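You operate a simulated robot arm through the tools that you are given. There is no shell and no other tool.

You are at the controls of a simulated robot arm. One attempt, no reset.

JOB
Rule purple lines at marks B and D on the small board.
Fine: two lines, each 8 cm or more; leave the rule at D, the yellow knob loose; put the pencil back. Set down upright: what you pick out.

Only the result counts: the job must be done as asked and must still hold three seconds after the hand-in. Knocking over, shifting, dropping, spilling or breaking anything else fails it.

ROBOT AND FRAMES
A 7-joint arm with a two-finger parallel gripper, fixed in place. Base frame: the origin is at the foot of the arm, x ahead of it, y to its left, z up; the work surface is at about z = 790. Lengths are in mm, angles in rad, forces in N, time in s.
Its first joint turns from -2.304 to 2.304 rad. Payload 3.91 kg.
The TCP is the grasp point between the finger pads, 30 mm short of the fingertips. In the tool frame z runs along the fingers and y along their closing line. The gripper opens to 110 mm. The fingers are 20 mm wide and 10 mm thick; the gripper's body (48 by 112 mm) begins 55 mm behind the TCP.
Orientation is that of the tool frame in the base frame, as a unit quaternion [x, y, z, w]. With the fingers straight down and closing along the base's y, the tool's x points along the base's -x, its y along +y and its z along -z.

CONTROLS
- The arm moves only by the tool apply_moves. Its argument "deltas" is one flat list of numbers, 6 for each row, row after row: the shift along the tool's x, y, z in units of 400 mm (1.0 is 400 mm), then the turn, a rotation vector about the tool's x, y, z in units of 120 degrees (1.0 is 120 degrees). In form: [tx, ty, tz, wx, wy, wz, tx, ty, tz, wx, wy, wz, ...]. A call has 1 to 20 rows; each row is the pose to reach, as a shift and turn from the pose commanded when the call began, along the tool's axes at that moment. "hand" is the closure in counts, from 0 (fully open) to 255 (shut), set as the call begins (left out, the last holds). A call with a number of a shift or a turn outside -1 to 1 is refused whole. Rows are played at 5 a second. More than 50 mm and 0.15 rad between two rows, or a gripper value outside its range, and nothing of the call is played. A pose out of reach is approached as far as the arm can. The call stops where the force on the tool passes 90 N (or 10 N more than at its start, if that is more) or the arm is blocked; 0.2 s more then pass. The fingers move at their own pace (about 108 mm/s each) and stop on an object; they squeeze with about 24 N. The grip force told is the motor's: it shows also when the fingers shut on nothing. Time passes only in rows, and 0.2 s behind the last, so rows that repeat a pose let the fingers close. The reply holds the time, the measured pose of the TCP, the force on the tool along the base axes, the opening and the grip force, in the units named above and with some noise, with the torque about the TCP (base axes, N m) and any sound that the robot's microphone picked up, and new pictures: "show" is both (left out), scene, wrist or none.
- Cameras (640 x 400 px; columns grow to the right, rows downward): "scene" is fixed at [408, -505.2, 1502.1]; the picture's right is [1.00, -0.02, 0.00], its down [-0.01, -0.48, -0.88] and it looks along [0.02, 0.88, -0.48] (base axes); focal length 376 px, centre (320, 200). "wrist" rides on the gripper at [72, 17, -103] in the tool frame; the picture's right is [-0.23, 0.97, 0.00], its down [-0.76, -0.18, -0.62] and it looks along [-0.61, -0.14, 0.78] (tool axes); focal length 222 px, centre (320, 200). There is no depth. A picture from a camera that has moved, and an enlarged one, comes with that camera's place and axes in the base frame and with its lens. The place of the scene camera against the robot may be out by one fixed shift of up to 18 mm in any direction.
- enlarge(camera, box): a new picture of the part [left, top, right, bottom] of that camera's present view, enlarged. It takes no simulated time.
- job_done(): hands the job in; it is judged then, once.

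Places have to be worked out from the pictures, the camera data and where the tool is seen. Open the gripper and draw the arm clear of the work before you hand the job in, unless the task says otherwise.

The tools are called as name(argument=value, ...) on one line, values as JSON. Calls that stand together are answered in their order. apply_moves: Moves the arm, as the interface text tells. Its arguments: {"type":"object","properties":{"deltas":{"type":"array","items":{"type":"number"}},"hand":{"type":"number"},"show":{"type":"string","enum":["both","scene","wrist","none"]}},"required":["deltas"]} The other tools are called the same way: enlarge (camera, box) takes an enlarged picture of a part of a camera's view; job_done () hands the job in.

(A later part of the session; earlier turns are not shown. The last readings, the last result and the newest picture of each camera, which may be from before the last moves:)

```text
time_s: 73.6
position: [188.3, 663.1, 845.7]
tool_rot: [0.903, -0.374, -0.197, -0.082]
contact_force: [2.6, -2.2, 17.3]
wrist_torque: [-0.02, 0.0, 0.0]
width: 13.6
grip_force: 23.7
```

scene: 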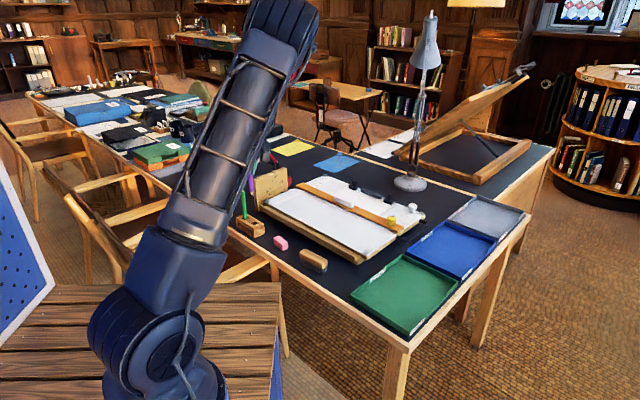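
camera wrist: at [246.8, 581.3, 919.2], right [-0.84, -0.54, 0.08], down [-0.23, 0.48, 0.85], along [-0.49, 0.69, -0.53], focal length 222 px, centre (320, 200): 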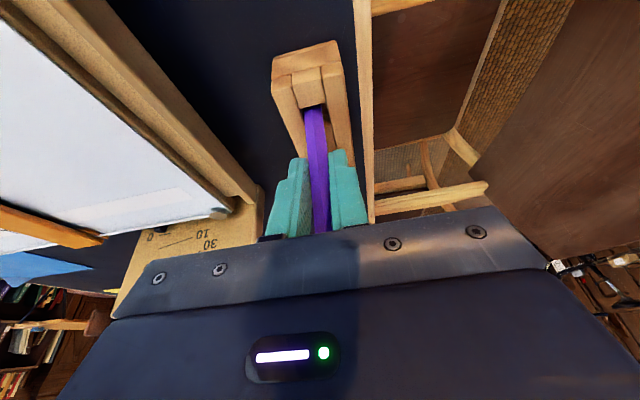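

Floor found at TCP z≈847.5. I back off 0.8 mm to a light touch and slide gently toward the +e2 rail until there's a slight side load, so the pencil will rest against that rail when released.

apply_moves(deltas=[-0.0009, 0, -0.002, 0, 0, 0, -0.0009, -0.0025, -0.002, 0, 0, 0, -0.0009, -0.0025, -0.002, 0, 0, 0], hand=255, show="none")

apply_moves(deltas=[0, -0.0025, 0, 0, 0, 0, 0, -0.0025, 0, 0, 0, 0], hand=255, show="wrist")

enlarge(camera="wrist", box=[260, 60, 380, 160])

```text
time_s: 74.4
position: [189.1, 664.5, 846.5]
tool_rot: [0.903, -0.374, -0.197, -0.081]
contact_force: [-1.4, -2.6, 9.4]
wrist_torque: [-0.05, 0.24, 0.01]
width: 13.1
grip_force: 23.8
```

```text
time_s: 75.0
position: [188.4, 663.9, 845.9]
tool_rot: [0.903, -0.373, -0.196, -0.081]
contact_force: [-3.9, -4.4, 9.7]
wrist_torque: [-0.23, 0.29, 0.03]
width: 13.1
grip_force: 24.5
camera wrist: at [254.9, 575.4, 909.8], right [-0.83, -0.54, 0.09], down [-0.18, 0.43, 0.88], along [-0.52, 0.72, -0.46], focal length 222 px, centre (320, 200)
```

wrist: 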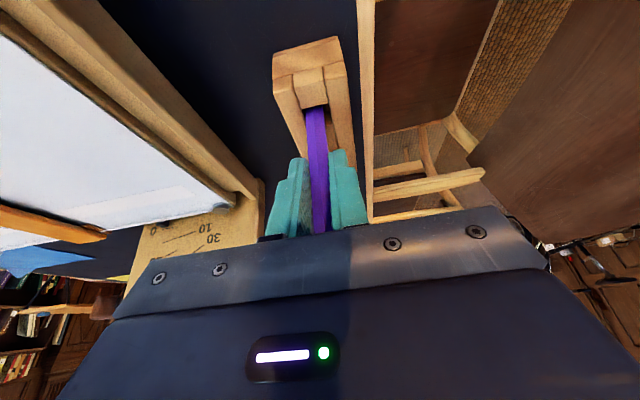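

```text
4.00 times, centred on (320, 110) of wrist
camera zoom: at [254.9, 575.4, 909.8], right [-0.83, -0.54, 0.09], down [-0.18, 0.43, 0.88], along [-0.52, 0.72, -0.46], focal length 888 px, centre (320, 560)
```

zoom: 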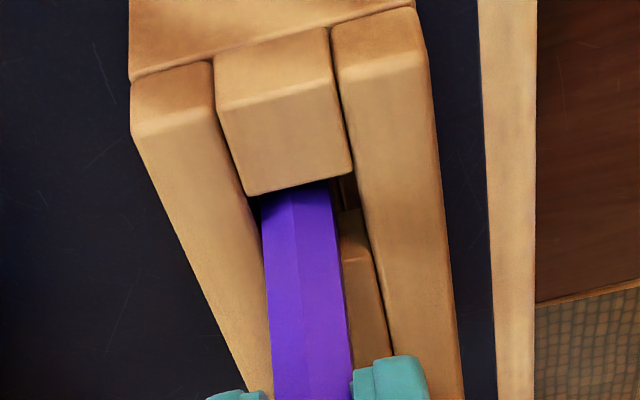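

There's about 6 N of side load now, so I'll check the block hasn't shifted before releasing.

enlarge(camera="scene", box=[250, 216, 266, 226])

enlarge(camera="scene", box=[250, 208, 266, 218])

```text
16.00 times, centred on (258, 221) of scene
camera zoom: at [408.0, -505.2, 1502.1], right [1.0, -0.02, 0.0], down [-0.01, -0.48, -0.88], along [0.02, 0.88, -0.48], focal length 6010 px, centre (1312, -136)
```

zoom: 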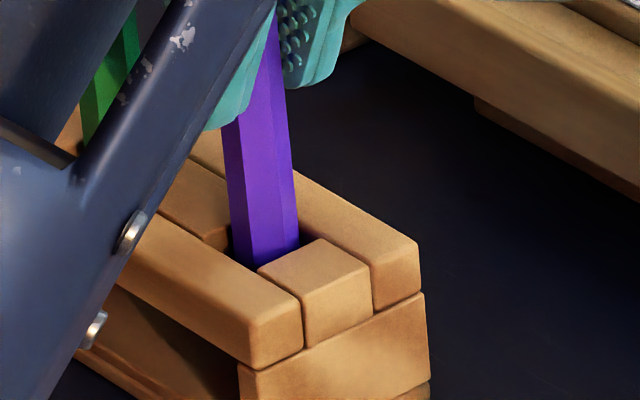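

```text
16.00 times, centred on (258, 213) of scene
camera zoom: at [408.0, -505.2, 1502.1], right [1.0, -0.02, 0.0], down [-0.01, -0.48, -0.88], along [0.02, 0.88, -0.48], focal length 6010 px, centre (1312, -8)
```

zoom: 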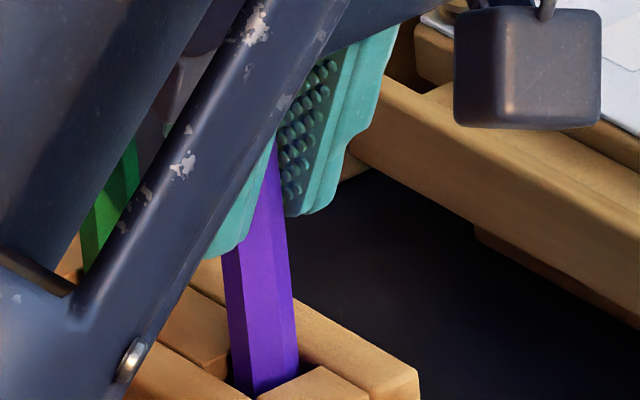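

The block is unmoved and the pencil leans only about 1.5° toward the +e2 rail. I ease the downward load and open.

apply_moves(deltas=[-0.0004, 0.0006, -0.0009, 0, 0, 0, -0.0004, 0.0006, -0.0009, 0, 0, 0], hand=255, show="none")

apply_moves(deltas=[0, 0, 0, 0, 0, 0, 0, 0, 0, 0, 0, 0, 0, 0, 0, 0, 0, 0], hand=160, show="wrist")

enlarge(camera="scene", box=[243, 200, 275, 226])

enlarge(camera="wrist", box=[240, 60, 400, 240])

```text
time_s: 75.6
position: [188.2, 663.2, 846.5]
tool_rot: [0.903, -0.374, -0.196, -0.081]
contact_force: [-5.0, -1.7, 2.9]
wrist_torque: [-0.1, 0.41, 0.01]
width: 13.3
grip_force: 23.8
```

```text
time_s: 76.4
position: [189.2, 663.7, 846.1]
tool_rot: [0.903, -0.374, -0.197, -0.081]
contact_force: [-0.3, 0.7, -0.3]
wrist_torque: [0.03, 0.02, -0.03]
width: 41.1
grip_force: 0.1
camera wrist: at [255.0, 575.2, 910.2], right [-0.83, -0.54, 0.09], down [-0.18, 0.43, 0.88], along [-0.52, 0.72, -0.46], focal length 222 px, centre (320, 200)
```

wrist: 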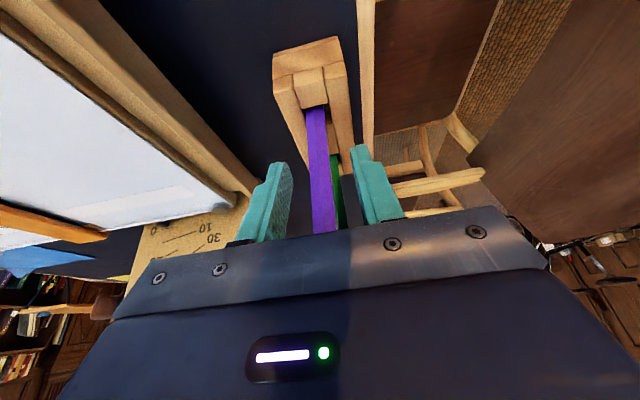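

```text
15.38 times, centred on (259, 213) of scene
camera zoom: at [408.0, -505.2, 1502.1], right [1.0, -0.02, 0.0], down [-0.01, -0.48, -0.88], along [0.02, 0.88, -0.48], focal length 5779 px, centre (1258, 0)
```

zoom: 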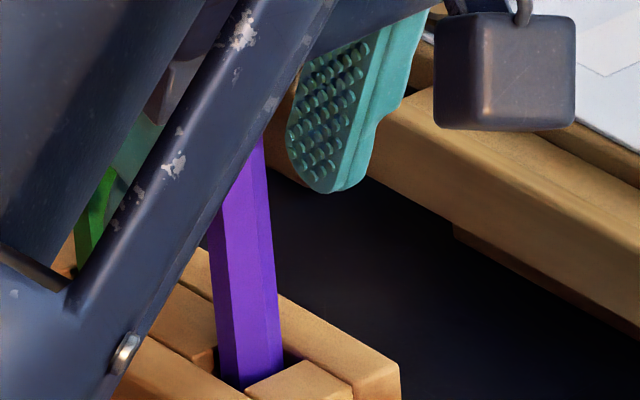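

```text
2.22 times, centred on (320, 150) of wrist
camera zoom: at [255.0, 575.2, 910.2], right [-0.83, -0.54, 0.09], down [-0.18, 0.43, 0.88], along [-0.52, 0.72, -0.46], focal length 494 px, centre (320, 311)
```

zoom: 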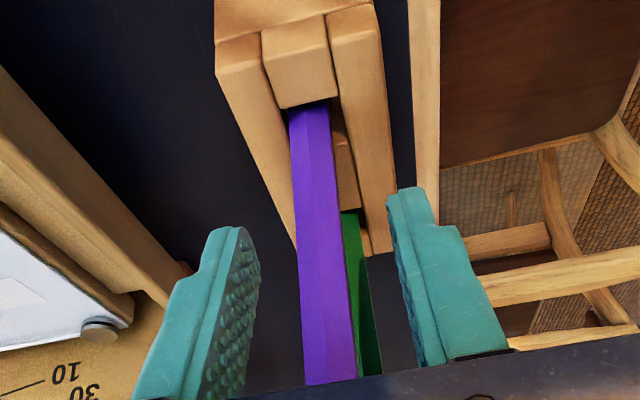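

It now stands free and nearly vertical, touching neither finger. I rise straight up 120 mm, clear of the pencil.

apply_moves(deltas=[-0.0104, 0, -0.0228, 0, 0, 0, -0.0311, 0, -0.0683, 0, 0, 0, -0.0518, 0, -0.1138, 0, 0, 0, -0.0829, 0, -0.182, 0, 0, 0, -0.1244, 0, -0.273, 0, 0, 0, -0.1244, 0, -0.273, 0, 0, 0], hand=160, show="both")

enlarge(camera="wrist", box=[260, 0, 380, 120])

enlarge(camera="scene", box=[235, 185, 285, 240])

```text
time_s: 77.8
position: [189.7, 663.8, 967.7]
tool_rot: [0.903, -0.374, -0.196, -0.081]
contact_force: [0.2, 0.4, 0.4]
wrist_torque: [0.02, -0.02, 0.0]
width: 41.2
grip_force: 0.1
camera wrist: at [256.0, 574.9, 1031.3], right [-0.83, -0.54, 0.09], down [-0.18, 0.43, 0.88], along [-0.52, 0.72, -0.46], focal length 222 px, centre (320, 200)
```

scene: 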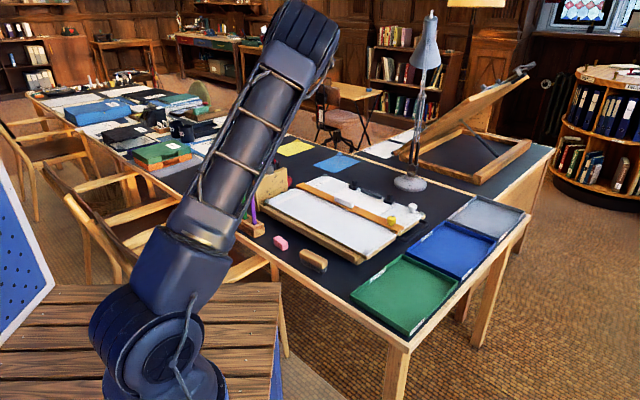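
wrist: 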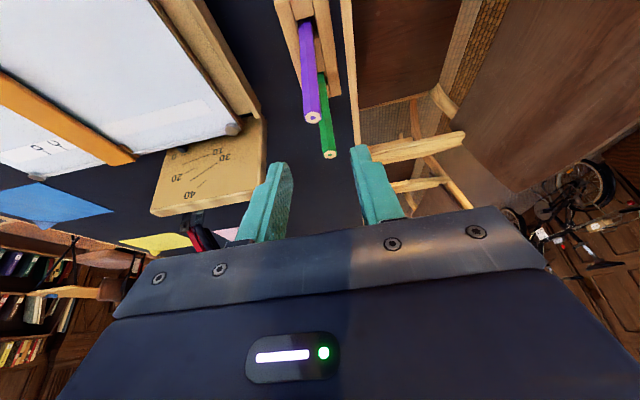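

```text
3.33 times, centred on (320, 60) of wrist
camera zoom: at [256.0, 574.9, 1031.3], right [-0.83, -0.54, 0.09], down [-0.18, 0.43, 0.88], along [-0.52, 0.72, -0.46], focal length 740 px, centre (320, 667)
```

zoom: 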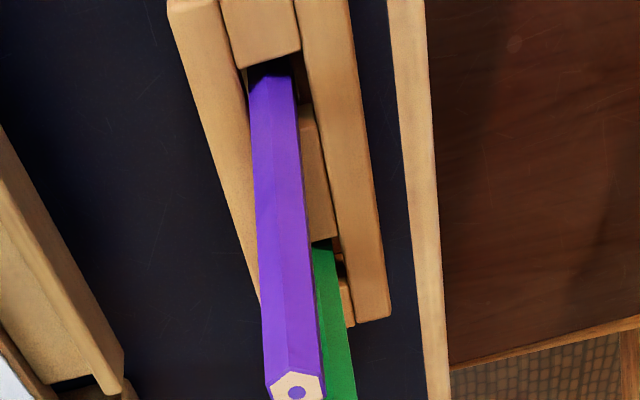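

```text
7.27 times, centred on (260, 212) of scene
camera zoom: at [408.0, -505.2, 1502.1], right [1.0, -0.02, 0.0], down [-0.01, -0.48, -0.88], along [0.02, 0.88, -0.48], focal length 2732 px, centre (756, 109)
```

zoom: 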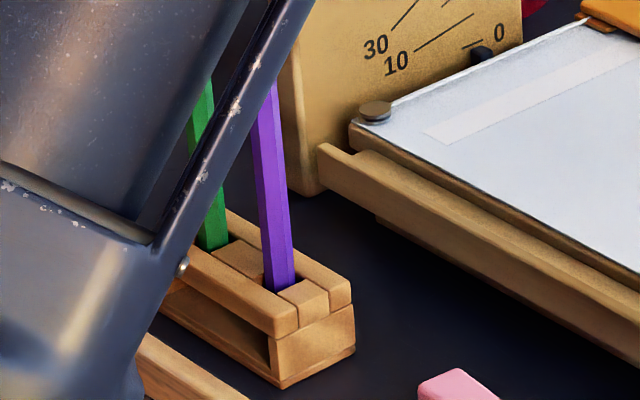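

The pencil stands upright in its hole. Next I move the rule to D, travelling back above the knob and turning to yaw 45° so the tool tilts outward for the longer reach.

apply_moves(deltas=[0.017, -0.0158, -0.0077, 0.0062, 0, 0.0137, 0.0509, -0.0473, -0.0232, 0.0187, 0, 0.041, 0.1017, -0.0945, -0.0463, 0.0373, 0, 0.0819, 0.161, -0.1496, -0.0734, 0.0591, 0, 0.1297, 0.2204, -0.2048, -0.1004, 0.0809, 0, 0.1775, 0.2797, -0.2599, -0.1274, 0.1026, 0, 0.2252, 0.339, -0.315, -0.1545, 0.1244, 0, 0.273, 0.3983, -0.3701, -0.1815, 0.1462, 0, 0.3208, 0.4577, -0.4253, -0.2085, 0.1679, 0, 0.3686, 0.517, -0.4804, -0.2356, 0.1897, 0, 0.4163, 0.5763, -0.5355, -0.2626, 0.2115, 0, 0.4641, 0.6356, -0.5906, -0.2897, 0.2333, 0, 0.5119, 0.695, -0.6458, -0.3167, 0.255, 0, 0.5597, 0.7458, -0.693, -0.3399, 0.2737, 0, 0.6006, 0.7967, -0.7403, -0.363, 0.2923, 0, 0.6416, 0.8306, -0.7718, -0.3785, 0.3048, 0, 0.6689, 0.8475, -0.7875, -0.3862, 0.311, 0, 0.6825, 0.8475, -0.7875, -0.3862, 0.311, 0, 0.6825], hand=110, show="both")

enlarge(camera="scene", box=[235, 185, 285, 240])

```text
time_s: 81.6
position: [675.6, 623.9, 968.5]
tool_rot: [-0.373, 0.903, 0.081, 0.196]
contact_force: [0.3, -0.2, 0.3]
wrist_torque: [0.01, 0.01, 0.0]
width: 62.8
grip_force: 0.0
camera wrist: at [587.8, 558.7, 1030.5], right [-0.54, 0.84, 0.09], down [0.43, 0.18, 0.88], along [0.72, 0.52, -0.46], focal length 222 px, centre (320, 200)
```

scene: 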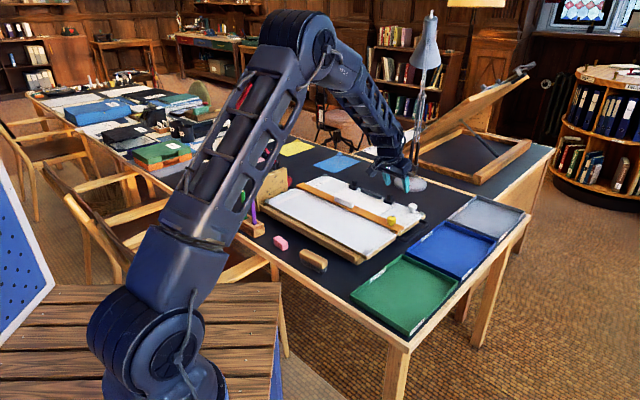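
wrist: 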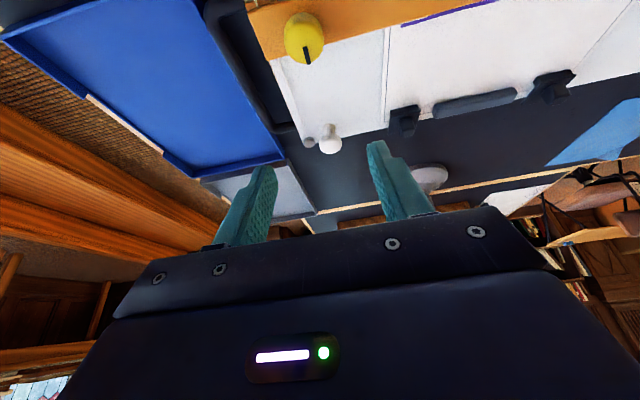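

```text
7.27 times, centred on (260, 212) of scene
camera zoom: at [408.0, -505.2, 1502.1], right [1.0, -0.02, 0.0], down [-0.01, -0.48, -0.88], along [0.02, 0.88, -0.48], focal length 2732 px, centre (756, 109)
```

zoom: 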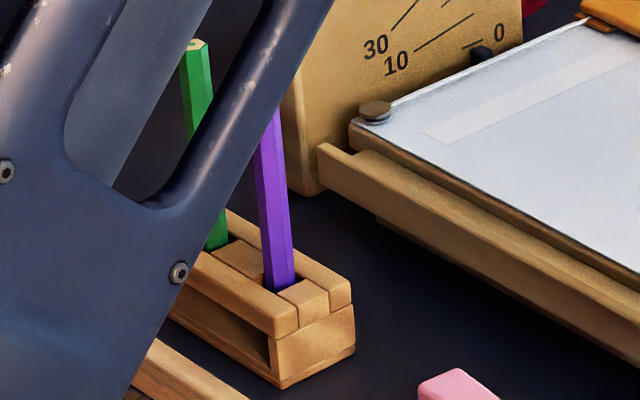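

The pencil is still upright from here too. I reduce the tilt to 15°, and lower toward the knob with TCP offset so the finger pads are centred on it.

apply_moves(deltas=[0.0266, 0, 0.0483, 0, 0.0264, 0, 0.0532, 0, 0.0967, 0, 0.0528, 0, 0.0798, 0, 0.145, 0, 0.0792, 0, 0.1064, 0, 0.1933, 0, 0.0792, 0, 0.1064, 0, 0.1933, 0, 0.0792, 0], hand=110, show="both")

enlarge(camera="wrist", box=[220, 70, 420, 220])

enlarge(camera="scene", box=[360, 170, 430, 235])

```text
time_s: 82.8
position: [671.4, 619.1, 877.8]
tool_rot: [-0.379, 0.916, 0.05, 0.12]
contact_force: [0.3, -0.4, 0.0]
wrist_torque: [0.02, 0.0, 0.0]
width: 62.5
grip_force: 0.1
camera wrist: at [591.2, 563.0, 959.2], right [-0.53, 0.84, 0.06], down [0.53, 0.28, 0.8], along [0.66, 0.46, -0.6], focal length 222 px, centre (320, 200)
```

scene: 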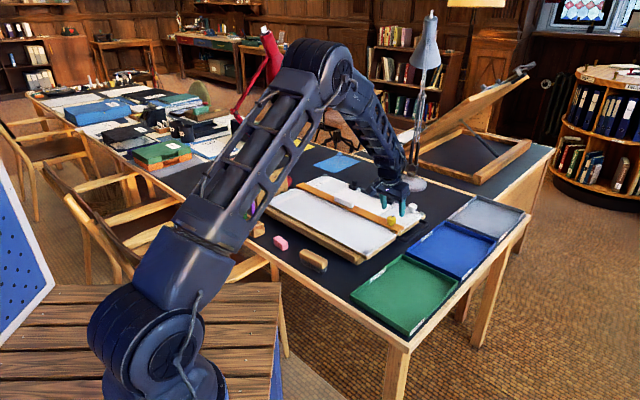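
wrist: 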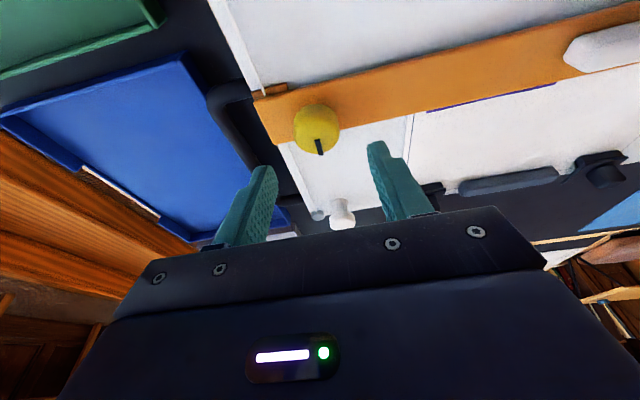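

```text
2.67 times, centred on (320, 145) of wrist
camera zoom: at [591.2, 563.0, 959.2], right [-0.53, 0.84, 0.06], down [0.53, 0.28, 0.8], along [0.66, 0.46, -0.6], focal length 592 px, centre (320, 347)
```

zoom: 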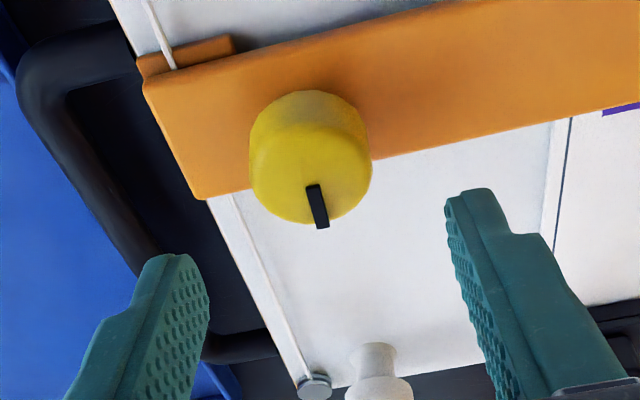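

```text
6.15 times, centred on (395, 202) of scene
camera zoom: at [408.0, -505.2, 1502.1], right [1.0, -0.02, 0.0], down [-0.01, -0.48, -0.88], along [0.02, 0.88, -0.48], focal length 2312 px, centre (-142, 185)
```

zoom: 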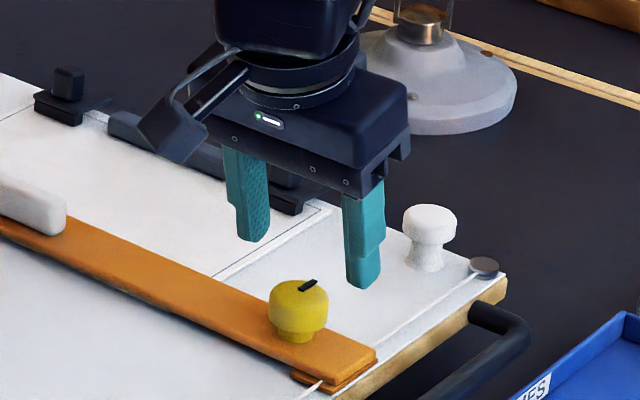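

The knob is at about (676, 623.5). I lower to TCP z≈839 with fingertips a few millimetres above the rule, straddling the knob along e1.

apply_moves(deltas=[0.0059, -0.0002, 0.0245, 0, 0, 0, 0.0118, -0.0004, 0.049, 0, 0, 0, 0.0176, -0.0006, 0.0735, 0, 0, 0, 0.0235, -0.0009, 0.098, 0, 0, 0, 0.0235, -0.0009, 0.098, 0, 0, 0], hand=110, show="wrist")

enlarge(camera="wrist", box=[220, 90, 420, 240])

enlarge(camera="scene", box=[365, 190, 415, 230])

```text
time_s: 84.0
position: [671.9, 619.7, 838.0]
tool_rot: [-0.379, 0.916, 0.05, 0.12]
contact_force: [0.3, 0.3, 0.4]
wrist_torque: [0.02, -0.02, 0.0]
width: 62.4
grip_force: 0.1
camera wrist: at [592.0, 563.4, 919.2], right [-0.53, 0.84, 0.06], down [0.53, 0.28, 0.8], along [0.66, 0.46, -0.6], focal length 222 px, centre (320, 200)
```

wrist: 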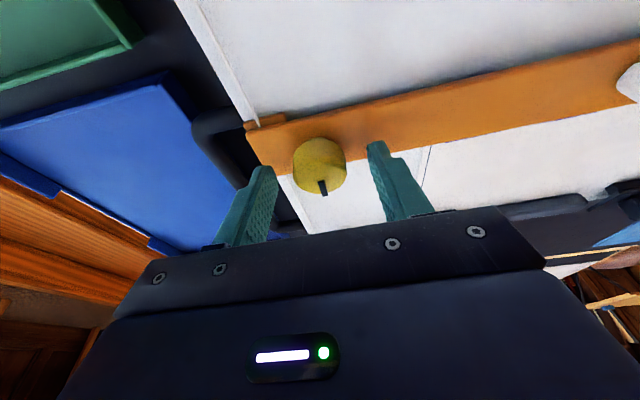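

```text
2.67 times, centred on (320, 165) of wrist
camera zoom: at [592.0, 563.4, 919.2], right [-0.53, 0.84, 0.06], down [0.53, 0.28, 0.8], along [0.66, 0.46, -0.6], focal length 592 px, centre (320, 293)
```

zoom: 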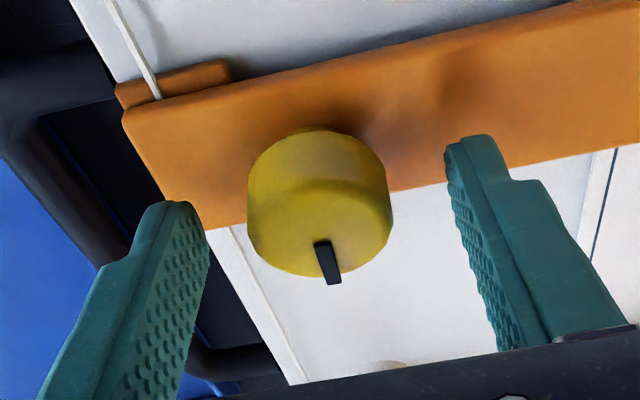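

```text
10.00 times, centred on (390, 210) of scene
camera zoom: at [408.0, -505.2, 1502.1], right [1.0, -0.02, 0.0], down [-0.01, -0.48, -0.88], along [0.02, 0.88, -0.48], focal length 3756 px, centre (-380, 100)
```

zoom: 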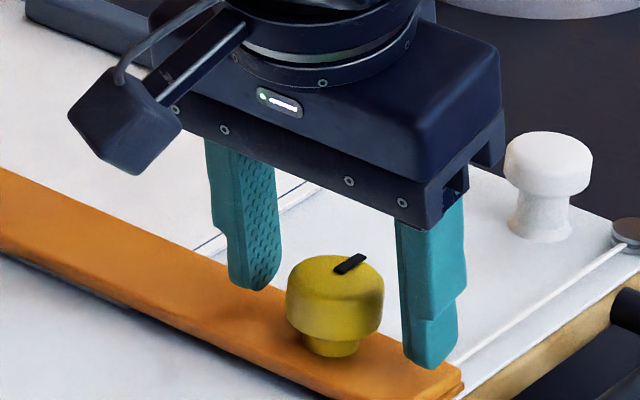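

Fingers straddle the knob with no contact. I close on it, then check the load.

apply_moves(deltas=[0, 0, 0, 0, 0, 0, 0, 0, 0, 0, 0, 0, 0, 0, 0, 0, 0, 0], hand=255, show="none")

enlarge(camera="scene", box=[365, 190, 415, 230])

```text
time_s: 84.8
position: [671.9, 620.1, 838.6]
tool_rot: [-0.379, 0.916, 0.05, 0.12]
contact_force: [-1.8, 4.1, -2.7]
wrist_torque: [0.2, -0.01, 0.01]
width: 33.6
grip_force: 45.3
```

```text
10.00 times, centred on (390, 210) of scene
camera zoom: at [408.0, -505.2, 1502.1], right [1.0, -0.02, 0.0], down [-0.01, -0.48, -0.88], along [0.02, 0.88, -0.48], focal length 3756 px, centre (-380, 100)
```

zoom: 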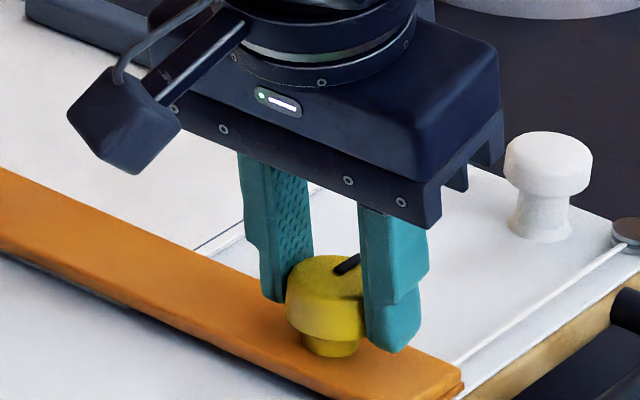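

Gripped. I slide the rule 57 mm along e2 toward D in small rows.

apply_moves(deltas=[-0.0138, 0, 0.0037, 0, 0, 0, -0.0275, 0, 0.0074, 0, 0, 0, -0.0413, 0, 0.0111, 0, 0, 0, -0.055, 0, 0.0148, 0, 0, 0, -0.0688, 0, 0.0184, 0, 0, 0, -0.0826, 0, 0.0221, 0, 0, 0, -0.0963, 0, 0.0258, 0, 0, 0, -0.1101, 0, 0.0295, 0, 0, 0, -0.1238, 0, 0.0332, 0, 0, 0, -0.1376, 0, 0.0369, 0, 0, 0, -0.1376, 0, 0.0369, 0, 0, 0], hand=255, show="both")

enlarge(camera="scene", box=[295, 168, 335, 193])

```text
time_s: 87.2
position: [710.9, 660.3, 838.9]
tool_rot: [-0.38, 0.916, 0.05, 0.121]
contact_force: [-12.7, 10.2, 1.0]
wrist_torque: [0.09, 0.45, 0.05]
width: 33.4
grip_force: 45.0
camera wrist: at [631.7, 603.6, 919.2], right [-0.53, 0.84, 0.06], down [0.53, 0.28, 0.8], along [0.66, 0.46, -0.6], focal length 222 px, centre (320, 200)
```

scene: 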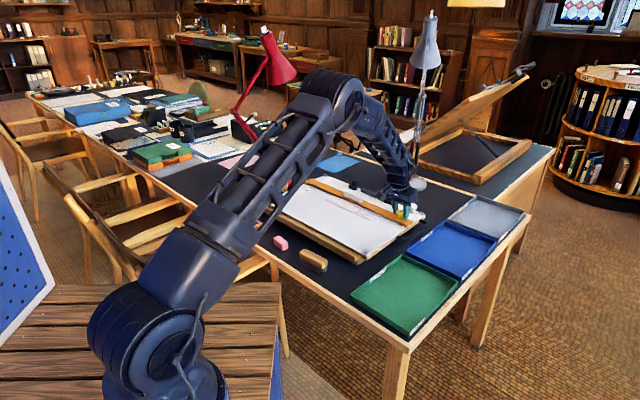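
wrist: 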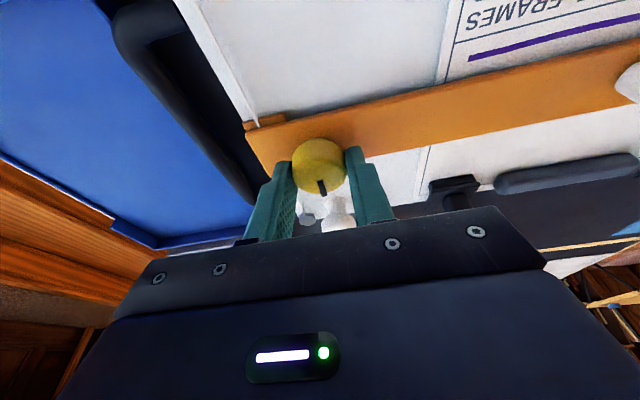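

```text
16.00 times, centred on (315, 180) of scene
camera zoom: at [408.0, -505.2, 1502.1], right [1.0, -0.02, 0.0], down [-0.01, -0.48, -0.88], along [0.02, 0.88, -0.48], focal length 6010 px, centre (400, 512)
```

zoom: 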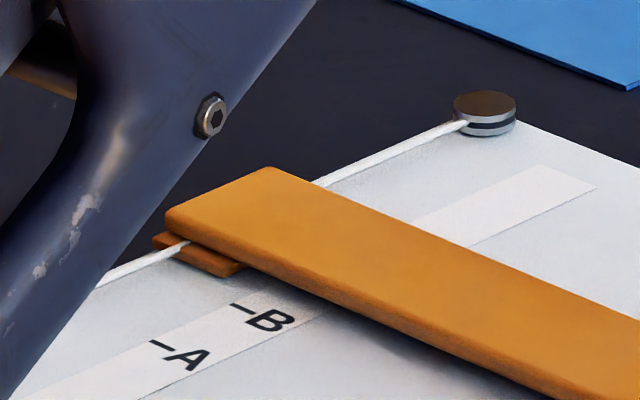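

The remaining gap to D works out at about 7 mm (calibrated against the B measurement). I slide 5 mm more, relieving a 16 N sideways load along e1 at the same time.

apply_moves(deltas=[-0.003, 0.002, 0.0008, 0, 0, 0, -0.006, 0.003, 0.0016, 0, 0, 0, -0.0091, 0.003, 0.0024, 0, 0, 0, -0.0121, 0.003, 0.0032, 0, 0, 0, -0.0121, 0.003, 0.0032, 0, 0, 0], hand=255, show="none")

enlarge(camera="scene", box=[295, 168, 335, 193])

```text
time_s: 88.4
position: [714.9, 664.5, 838.7]
tool_rot: [-0.379, 0.916, 0.05, 0.121]
contact_force: [-5.4, 4.1, 5.5]
wrist_torque: [0.07, 0.1, 0.0]
width: 33.7
grip_force: 44.6
```

```text
16.00 times, centred on (315, 180) of scene
camera zoom: at [408.0, -505.2, 1502.1], right [1.0, -0.02, 0.0], down [-0.01, -0.48, -0.88], along [0.02, 0.88, -0.48], focal length 6010 px, centre (400, 512)
```

zoom: 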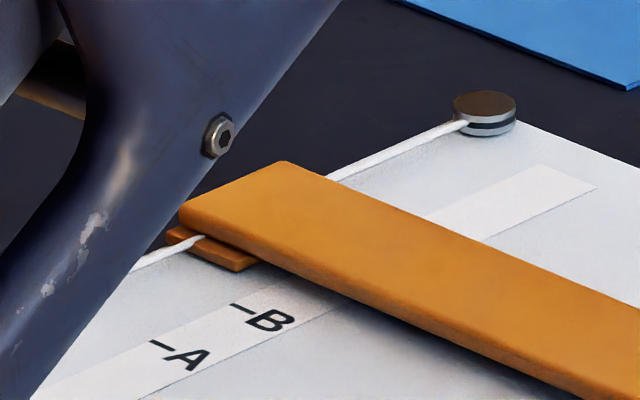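

The rule's edge is now near D − 2 mm. I release, lift straight up and level the tool, then check from the wrist camera.

apply_moves(deltas=[0, 0, 0, 0, 0, 0, 0, 0, 0, 0, 0, 0, -0.0129, 0, -0.0483, 0, 0, 0, -0.0323, 0, -0.1207, 0, 0, 0, -0.0518, 0, -0.1932, 0, 0, 0, -0.0647, 0, -0.2415, 0, 0, 0, -0.0647, 0, -0.2415, 0, 0.0417, 0, -0.0647, 0, -0.2415, 0, 0.0833, 0, -0.0647, 0, -0.2415, 0, 0.125, 0, -0.0647, 0, -0.2415, 0, 0.125, 0], hand=110, show="both")

enlarge(camera="scene", box=[295, 168, 335, 193])

```text
time_s: 90.6
position: [714.5, 663.9, 937.7]
tool_rot: [-0.382, 0.924, -0.001, 0.0]
contact_force: [0.2, -0.8, 0.1]
wrist_torque: [0.0, 0.02, -0.02]
width: 62.7
grip_force: 0.1
camera wrist: at [652.4, 624.9, 1041.4], right [-0.53, 0.85, 0.0], down [0.66, 0.41, 0.62], along [0.53, 0.33, -0.78], focal length 222 px, centre (320, 200)
```

scene: 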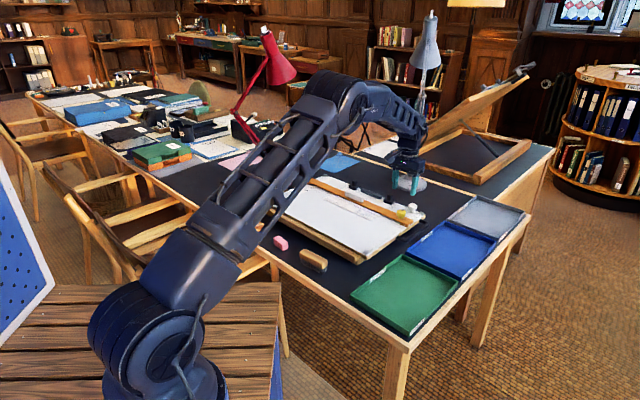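
wrist: 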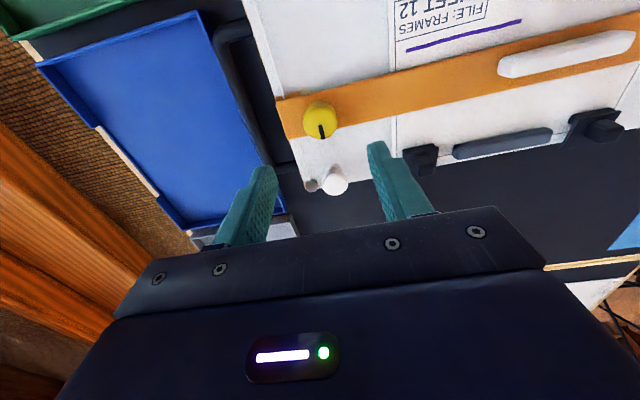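

```text
16.00 times, centred on (315, 180) of scene
camera zoom: at [408.0, -505.2, 1502.1], right [1.0, -0.02, 0.0], down [-0.01, -0.48, -0.88], along [0.02, 0.88, -0.48], focal length 6010 px, centre (400, 512)
```

zoom: 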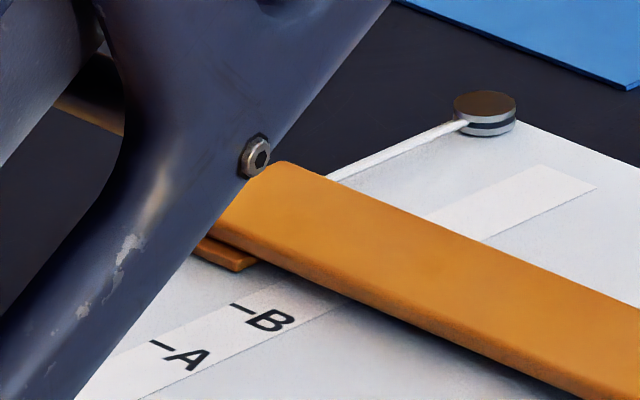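

Released; the rule is steady. I move to the earlier viewing pose (yaw 75°) to check the edge against tick D.

enlarge(camera="wrist", box=[380, 0, 560, 100])

apply_moves(deltas=[0.0102, 0.0557, 0, 0, 0, -0.0625, 0.0204, 0.1113, 0, 0, 0, -0.125, 0.0306, 0.167, 0, 0, 0, -0.1875, 0.0408, 0.2226, 0, 0, 0, -0.25, 0.0408, 0.2226, 0, 0, 0, -0.25], hand=255, show="wrist")

enlarge(camera="wrist", box=[490, 130, 610, 230])

```text
3.56 times, centred on (470, 50) of wrist
camera zoom: at [652.4, 624.9, 1041.4], right [-0.53, 0.85, 0.0], down [0.66, 0.41, 0.62], along [0.53, 0.33, -0.78], focal length 790 px, centre (-213, 733)
```

zoom: 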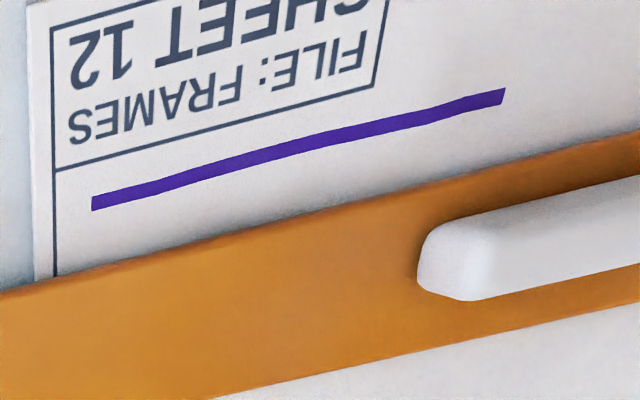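

```text
time_s: 91.8
position: [639.5, 715.3, 937.4]
tool_rot: [-0.61, 0.793, 0.0, -0.001]
contact_force: [-0.3, -1.4, 0.2]
wrist_torque: [-0.01, 0.0, -0.01]
width: 0.0
grip_force: 23.8
camera wrist: at [605.5, 649.8, 1040.6], right [-0.88, 0.47, 0.0], down [0.37, 0.69, 0.62], along [0.29, 0.55, -0.78], focal length 222 px, centre (320, 200)
```

wrist: 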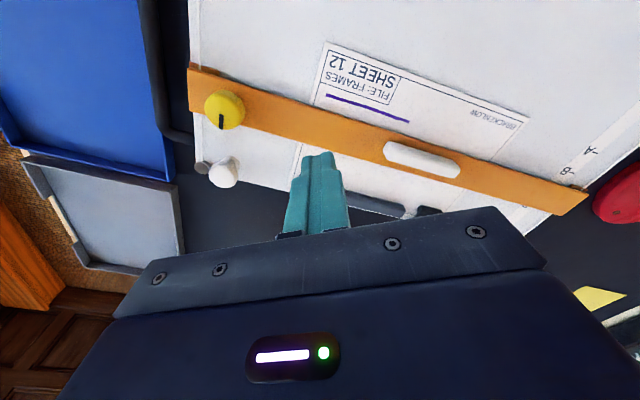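

```text
4.00 times, centred on (550, 180) of wrist
camera zoom: at [605.5, 649.8, 1040.6], right [-0.88, 0.47, 0.0], down [0.37, 0.69, 0.62], along [0.29, 0.55, -0.78], focal length 888 px, centre (-600, 280)
```

zoom: 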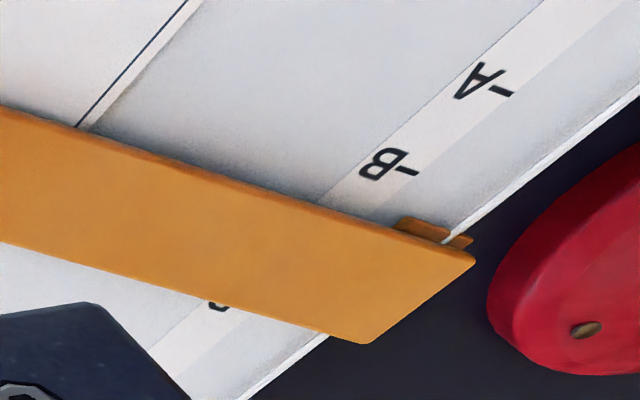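

The edge is at D − 2 mm (±0.8). The B line and tick B are both visible here, so I'll check the B line's offset directly too.

enlarge(camera="wrist", box=[310, 80, 430, 155])

enlarge(camera="wrist", box=[500, 130, 640, 220])

```text
5.33 times, centred on (370, 118) of wrist
camera zoom: at [605.5, 649.8, 1040.6], right [-0.88, 0.47, 0.0], down [0.37, 0.69, 0.62], along [0.29, 0.55, -0.78], focal length 1185 px, centre (53, 640)
```

zoom: 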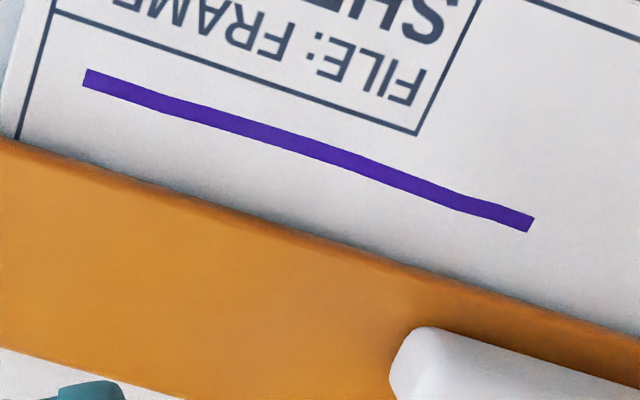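

```text
4.44 times, centred on (570, 175) of wrist
camera zoom: at [605.5, 649.8, 1040.6], right [-0.88, 0.47, 0.0], down [0.37, 0.69, 0.62], along [0.29, 0.55, -0.78], focal length 987 px, centre (-791, 311)
```

zoom: 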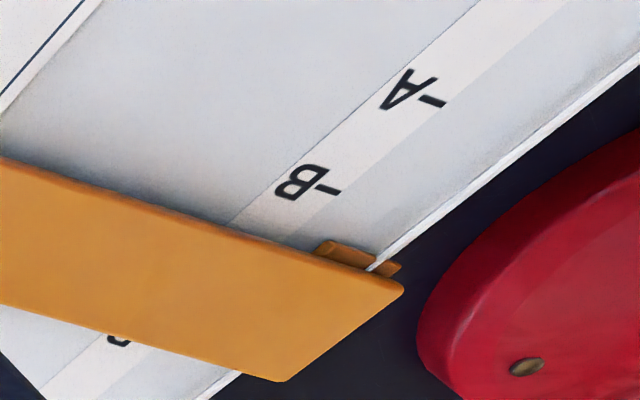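

Measured in one view, the B line lies about 3 mm beyond tick B and the rule edge is at D − 2 mm. Now I go back for the pencil, first half of the way at safe height.

apply_moves(deltas=[0.0151, 0.0394, -0.05, 0, 0, -0.0175, 0.0431, 0.1127, -0.1, 0, 0, -0.05, 0.0755, 0.1972, -0.14, 0, 0, -0.0875, 0.1079, 0.2817, -0.15, 0, 0, -0.125, 0.1402, 0.3662, -0.15, 0, 0, -0.1625, 0.1726, 0.4507, -0.15, 0, 0, -0.2, 0.2049, 0.5352, -0.15, 0, 0, -0.2375, 0.2157, 0.5634, -0.15, 0, 0, -0.25, 0.2157, 0.5634, -0.15, 0, 0, -0.25], hand=139, show="none")

apply_moves(deltas=[-0.0161, 0.0889, 0, 0, 0, -0.0417, -0.0321, 0.1777, 0, 0, 0, -0.0833, -0.0482, 0.2666, 0, 0, 0, -0.125, -0.0642, 0.3555, 0, 0, 0, -0.1667, -0.0803, 0.4443, 0, 0, 0, -0.2083, -0.0963, 0.5332, 0, 0, 0, -0.25, -0.0963, 0.5332, 0, 0, 0, -0.25], hand=139, show="none")

apply_moves(deltas=[0, 0, 0, 0, -0.0611, 0, 0, 0, 0, 0, -0.1222, 0, 0, 0, 0, 0, -0.1833, 0, 0, 0, 0, 0, -0.1833, 0], hand=139, show="both")

enlarge(camera="wrist", box=[260, 0, 380, 140])

enlarge(camera="scene", box=[235, 185, 285, 240])

```text
time_s: 93.8
position: [399.2, 691.0, 997.8]
tool_rot: [0.794, -0.608, 0.0, 0.0]
contact_force: [-0.1, -0.2, -0.3]
wrist_torque: [0.01, 0.02, -0.01]
width: 50.1
grip_force: 0.0
```

```text
time_s: 95.4
position: [182.1, 672.9, 997.5]
tool_rot: [0.924, -0.382, 0.0, 0.0]
contact_force: [-0.1, 0.1, 0.2]
wrist_torque: [0.0, -0.03, 0.0]
width: 50.1
grip_force: 0.1
```

```text
time_s: 96.4
position: [184.4, 672.8, 999.4]
tool_rot: [0.907, -0.376, -0.177, -0.073]
contact_force: [-0.6, -0.3, 0.1]
wrist_torque: [0.0, -0.02, 0.02]
width: 50.3
grip_force: 0.0
camera wrist: at [247.7, 585.6, 1066.8], right [-0.84, -0.54, 0.09], down [-0.21, 0.46, 0.86], along [-0.51, 0.71, -0.5], focal length 222 px, centre (320, 200)
```

scene: 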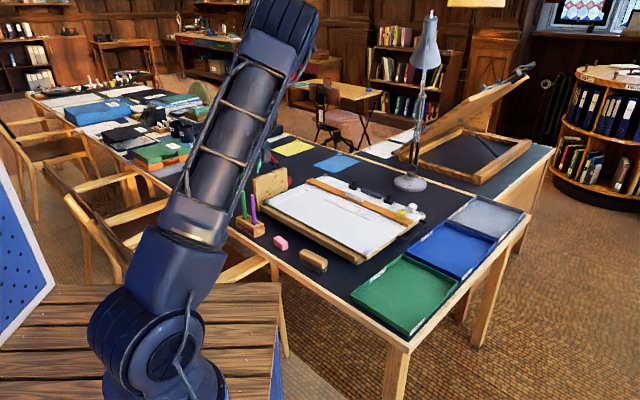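
wrist: 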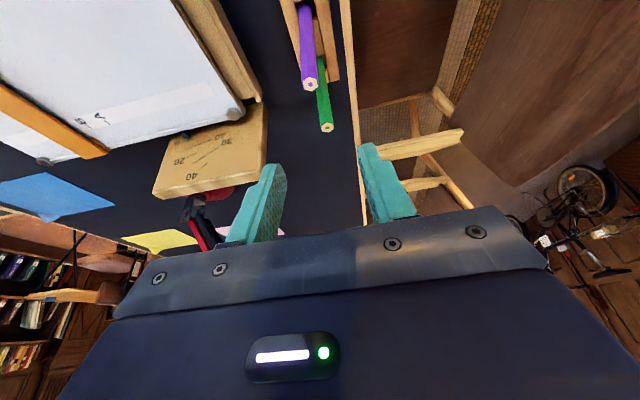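

```text
2.86 times, centred on (320, 70) of wrist
camera zoom: at [247.7, 585.6, 1066.8], right [-0.84, -0.54, 0.09], down [-0.21, 0.46, 0.86], along [-0.51, 0.71, -0.5], focal length 635 px, centre (320, 571)
```

zoom: 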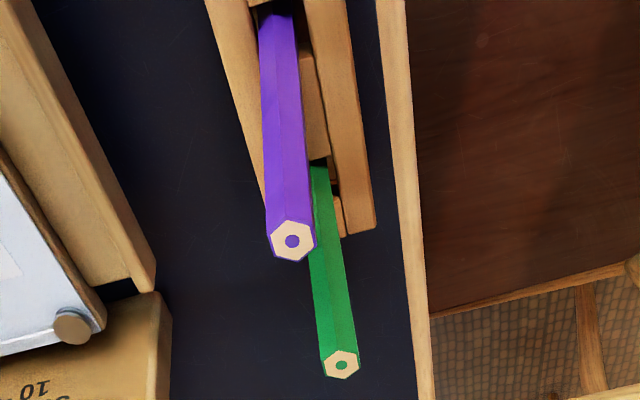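

```text
7.27 times, centred on (260, 212) of scene
camera zoom: at [408.0, -505.2, 1502.1], right [1.0, -0.02, 0.0], down [-0.01, -0.48, -0.88], along [0.02, 0.88, -0.48], focal length 2732 px, centre (756, 109)
```

zoom: 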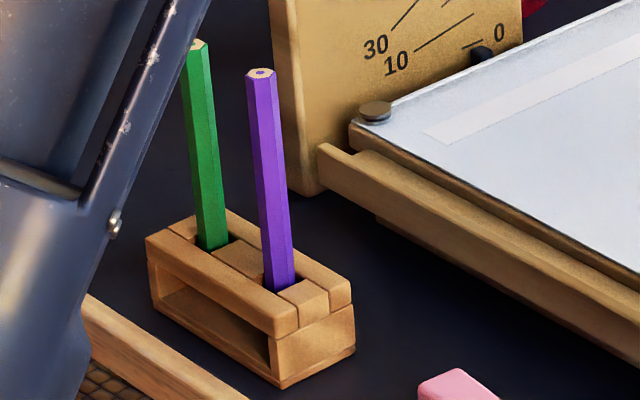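

The pencil top is at (182.4, 674.7), a lean of about 3.5°, well upright. I descend around it in two stages with fingers 50 mm open.

apply_moves(deltas=[0.0237, 0, 0.0587, 0, 0, 0, 0.0474, 0, 0.1174, 0, 0, 0, 0.0711, 0, 0.1761, 0, 0, 0, 0.0936, 0, 0.2318, 0, 0, 0, 0.0936, 0, 0.2318, 0, 0, 0], hand=139, show="wrist")

apply_moves(deltas=[0.0122, 0, 0.0301, 0, 0, 0, 0.0243, 0, 0.0603, 0, 0, 0, 0.0365, 0, 0.0904, 0, 0, 0, 0.0487, 0, 0.1205, 0, 0, 0, 0.0487, 0, 0.1205, 0, 0, 0], hand=139, show="wrist")

```text
time_s: 97.6
position: [184.6, 673.3, 898.0]
tool_rot: [0.907, -0.375, -0.177, -0.073]
contact_force: [0.8, 0.5, 0.0]
wrist_torque: [-0.02, -0.03, 0.0]
width: 50.2
grip_force: 0.1
camera wrist: at [247.8, 585.1, 966.5], right [-0.84, -0.54, 0.08], down [-0.21, 0.46, 0.86], along [-0.51, 0.71, -0.5], focal length 222 px, centre (320, 200)
```

wrist: 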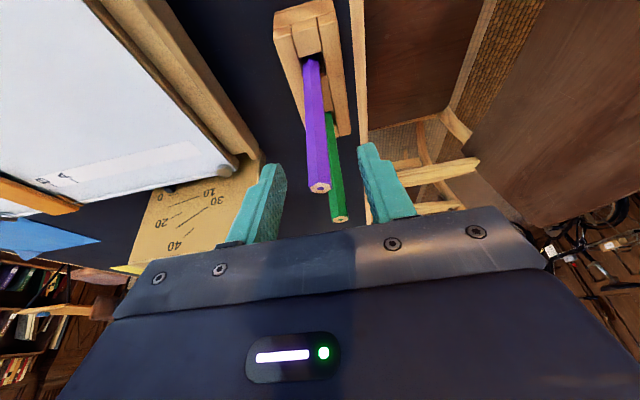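

```text
time_s: 98.8
position: [185.1, 671.5, 846.8]
tool_rot: [0.907, -0.375, -0.177, -0.073]
contact_force: [0.1, -0.7, -0.4]
wrist_torque: [0.0, 0.0, -0.04]
width: 49.9
grip_force: 0.1
camera wrist: at [247.9, 584.9, 914.1], right [-0.84, -0.54, 0.09], down [-0.21, 0.46, 0.86], along [-0.51, 0.71, -0.5], focal length 222 px, centre (320, 200)
```

wrist: 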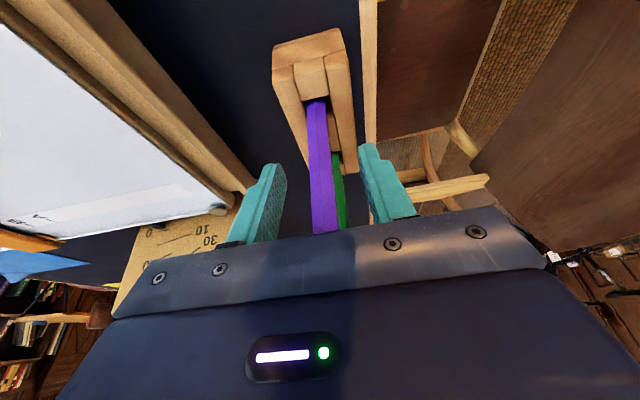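

The pencil is centred between the fingers. I close on it and read the load.

apply_moves(deltas=[0, 0, 0, 0, 0, 0, 0, 0, 0, 0, 0, 0, 0, 0, 0, 0, 0, 0, 0, 0, 0, 0, 0, 0], hand=255, show="wrist")

enlarge(camera="scene", box=[243, 195, 275, 230])

```text
time_s: 99.8
position: [182.9, 671.1, 846.0]
tool_rot: [0.907, -0.376, -0.176, -0.073]
contact_force: [-10.5, -9.7, -1.5]
wrist_torque: [-0.68, 0.65, 0.0]
width: 14.3
grip_force: 24.0
camera wrist: at [247.4, 584.6, 914.1], right [-0.84, -0.54, 0.09], down [-0.21, 0.46, 0.86], along [-0.51, 0.7, -0.5], focal length 222 px, centre (320, 200)
```

wrist: 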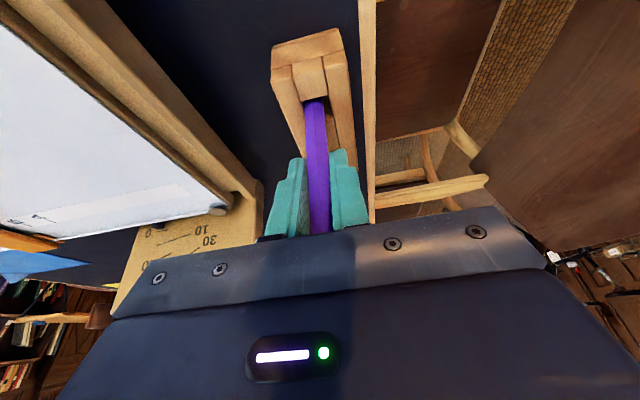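

```text
11.43 times, centred on (259, 212) of scene
camera zoom: at [408.0, -505.2, 1502.1], right [1.0, -0.02, 0.0], down [-0.01, -0.48, -0.88], along [0.02, 0.88, -0.48], focal length 4293 px, centre (1017, 57)
```

zoom: 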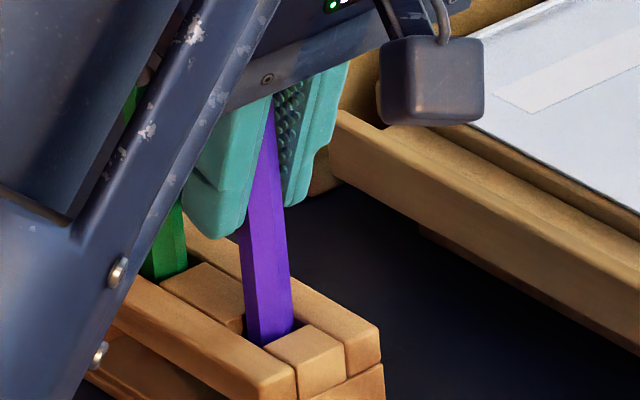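

There's a 14 N side load because the pencil presses the +e2 rail; the block hasn't moved. I relieve it by 1.5 mm and lift straight out.

apply_moves(deltas=[0, 0.002, 0, 0, 0, 0, 0, 0.0038, 0, 0, 0, 0, 0, 0.0038, 0, 0, 0, 0], hand=255, show="none")

```text
time_s: 100.6
position: [184.2, 671.5, 846.8]
tool_rot: [0.907, -0.376, -0.176, -0.073]
contact_force: [-5.5, -7.9, -0.8]
wrist_torque: [-0.58, 0.49, -0.04]
width: 13.9
grip_force: 24.1
```

Still about 9 N; another 2 mm of relief.

apply_moves(deltas=[0, 0.0025, 0, 0, 0, 0, 0, 0.005, 0, 0, 0, 0, 0, 0.005, 0, 0, 0, 0], hand=255, show="none")

```text
time_s: 101.4
position: [181.6, 669.2, 846.9]
tool_rot: [0.907, -0.376, -0.177, -0.074]
contact_force: [-0.8, -1.6, 1.0]
wrist_torque: [-0.17, 0.0, 0.0]
width: 13.4
grip_force: 24.3
```

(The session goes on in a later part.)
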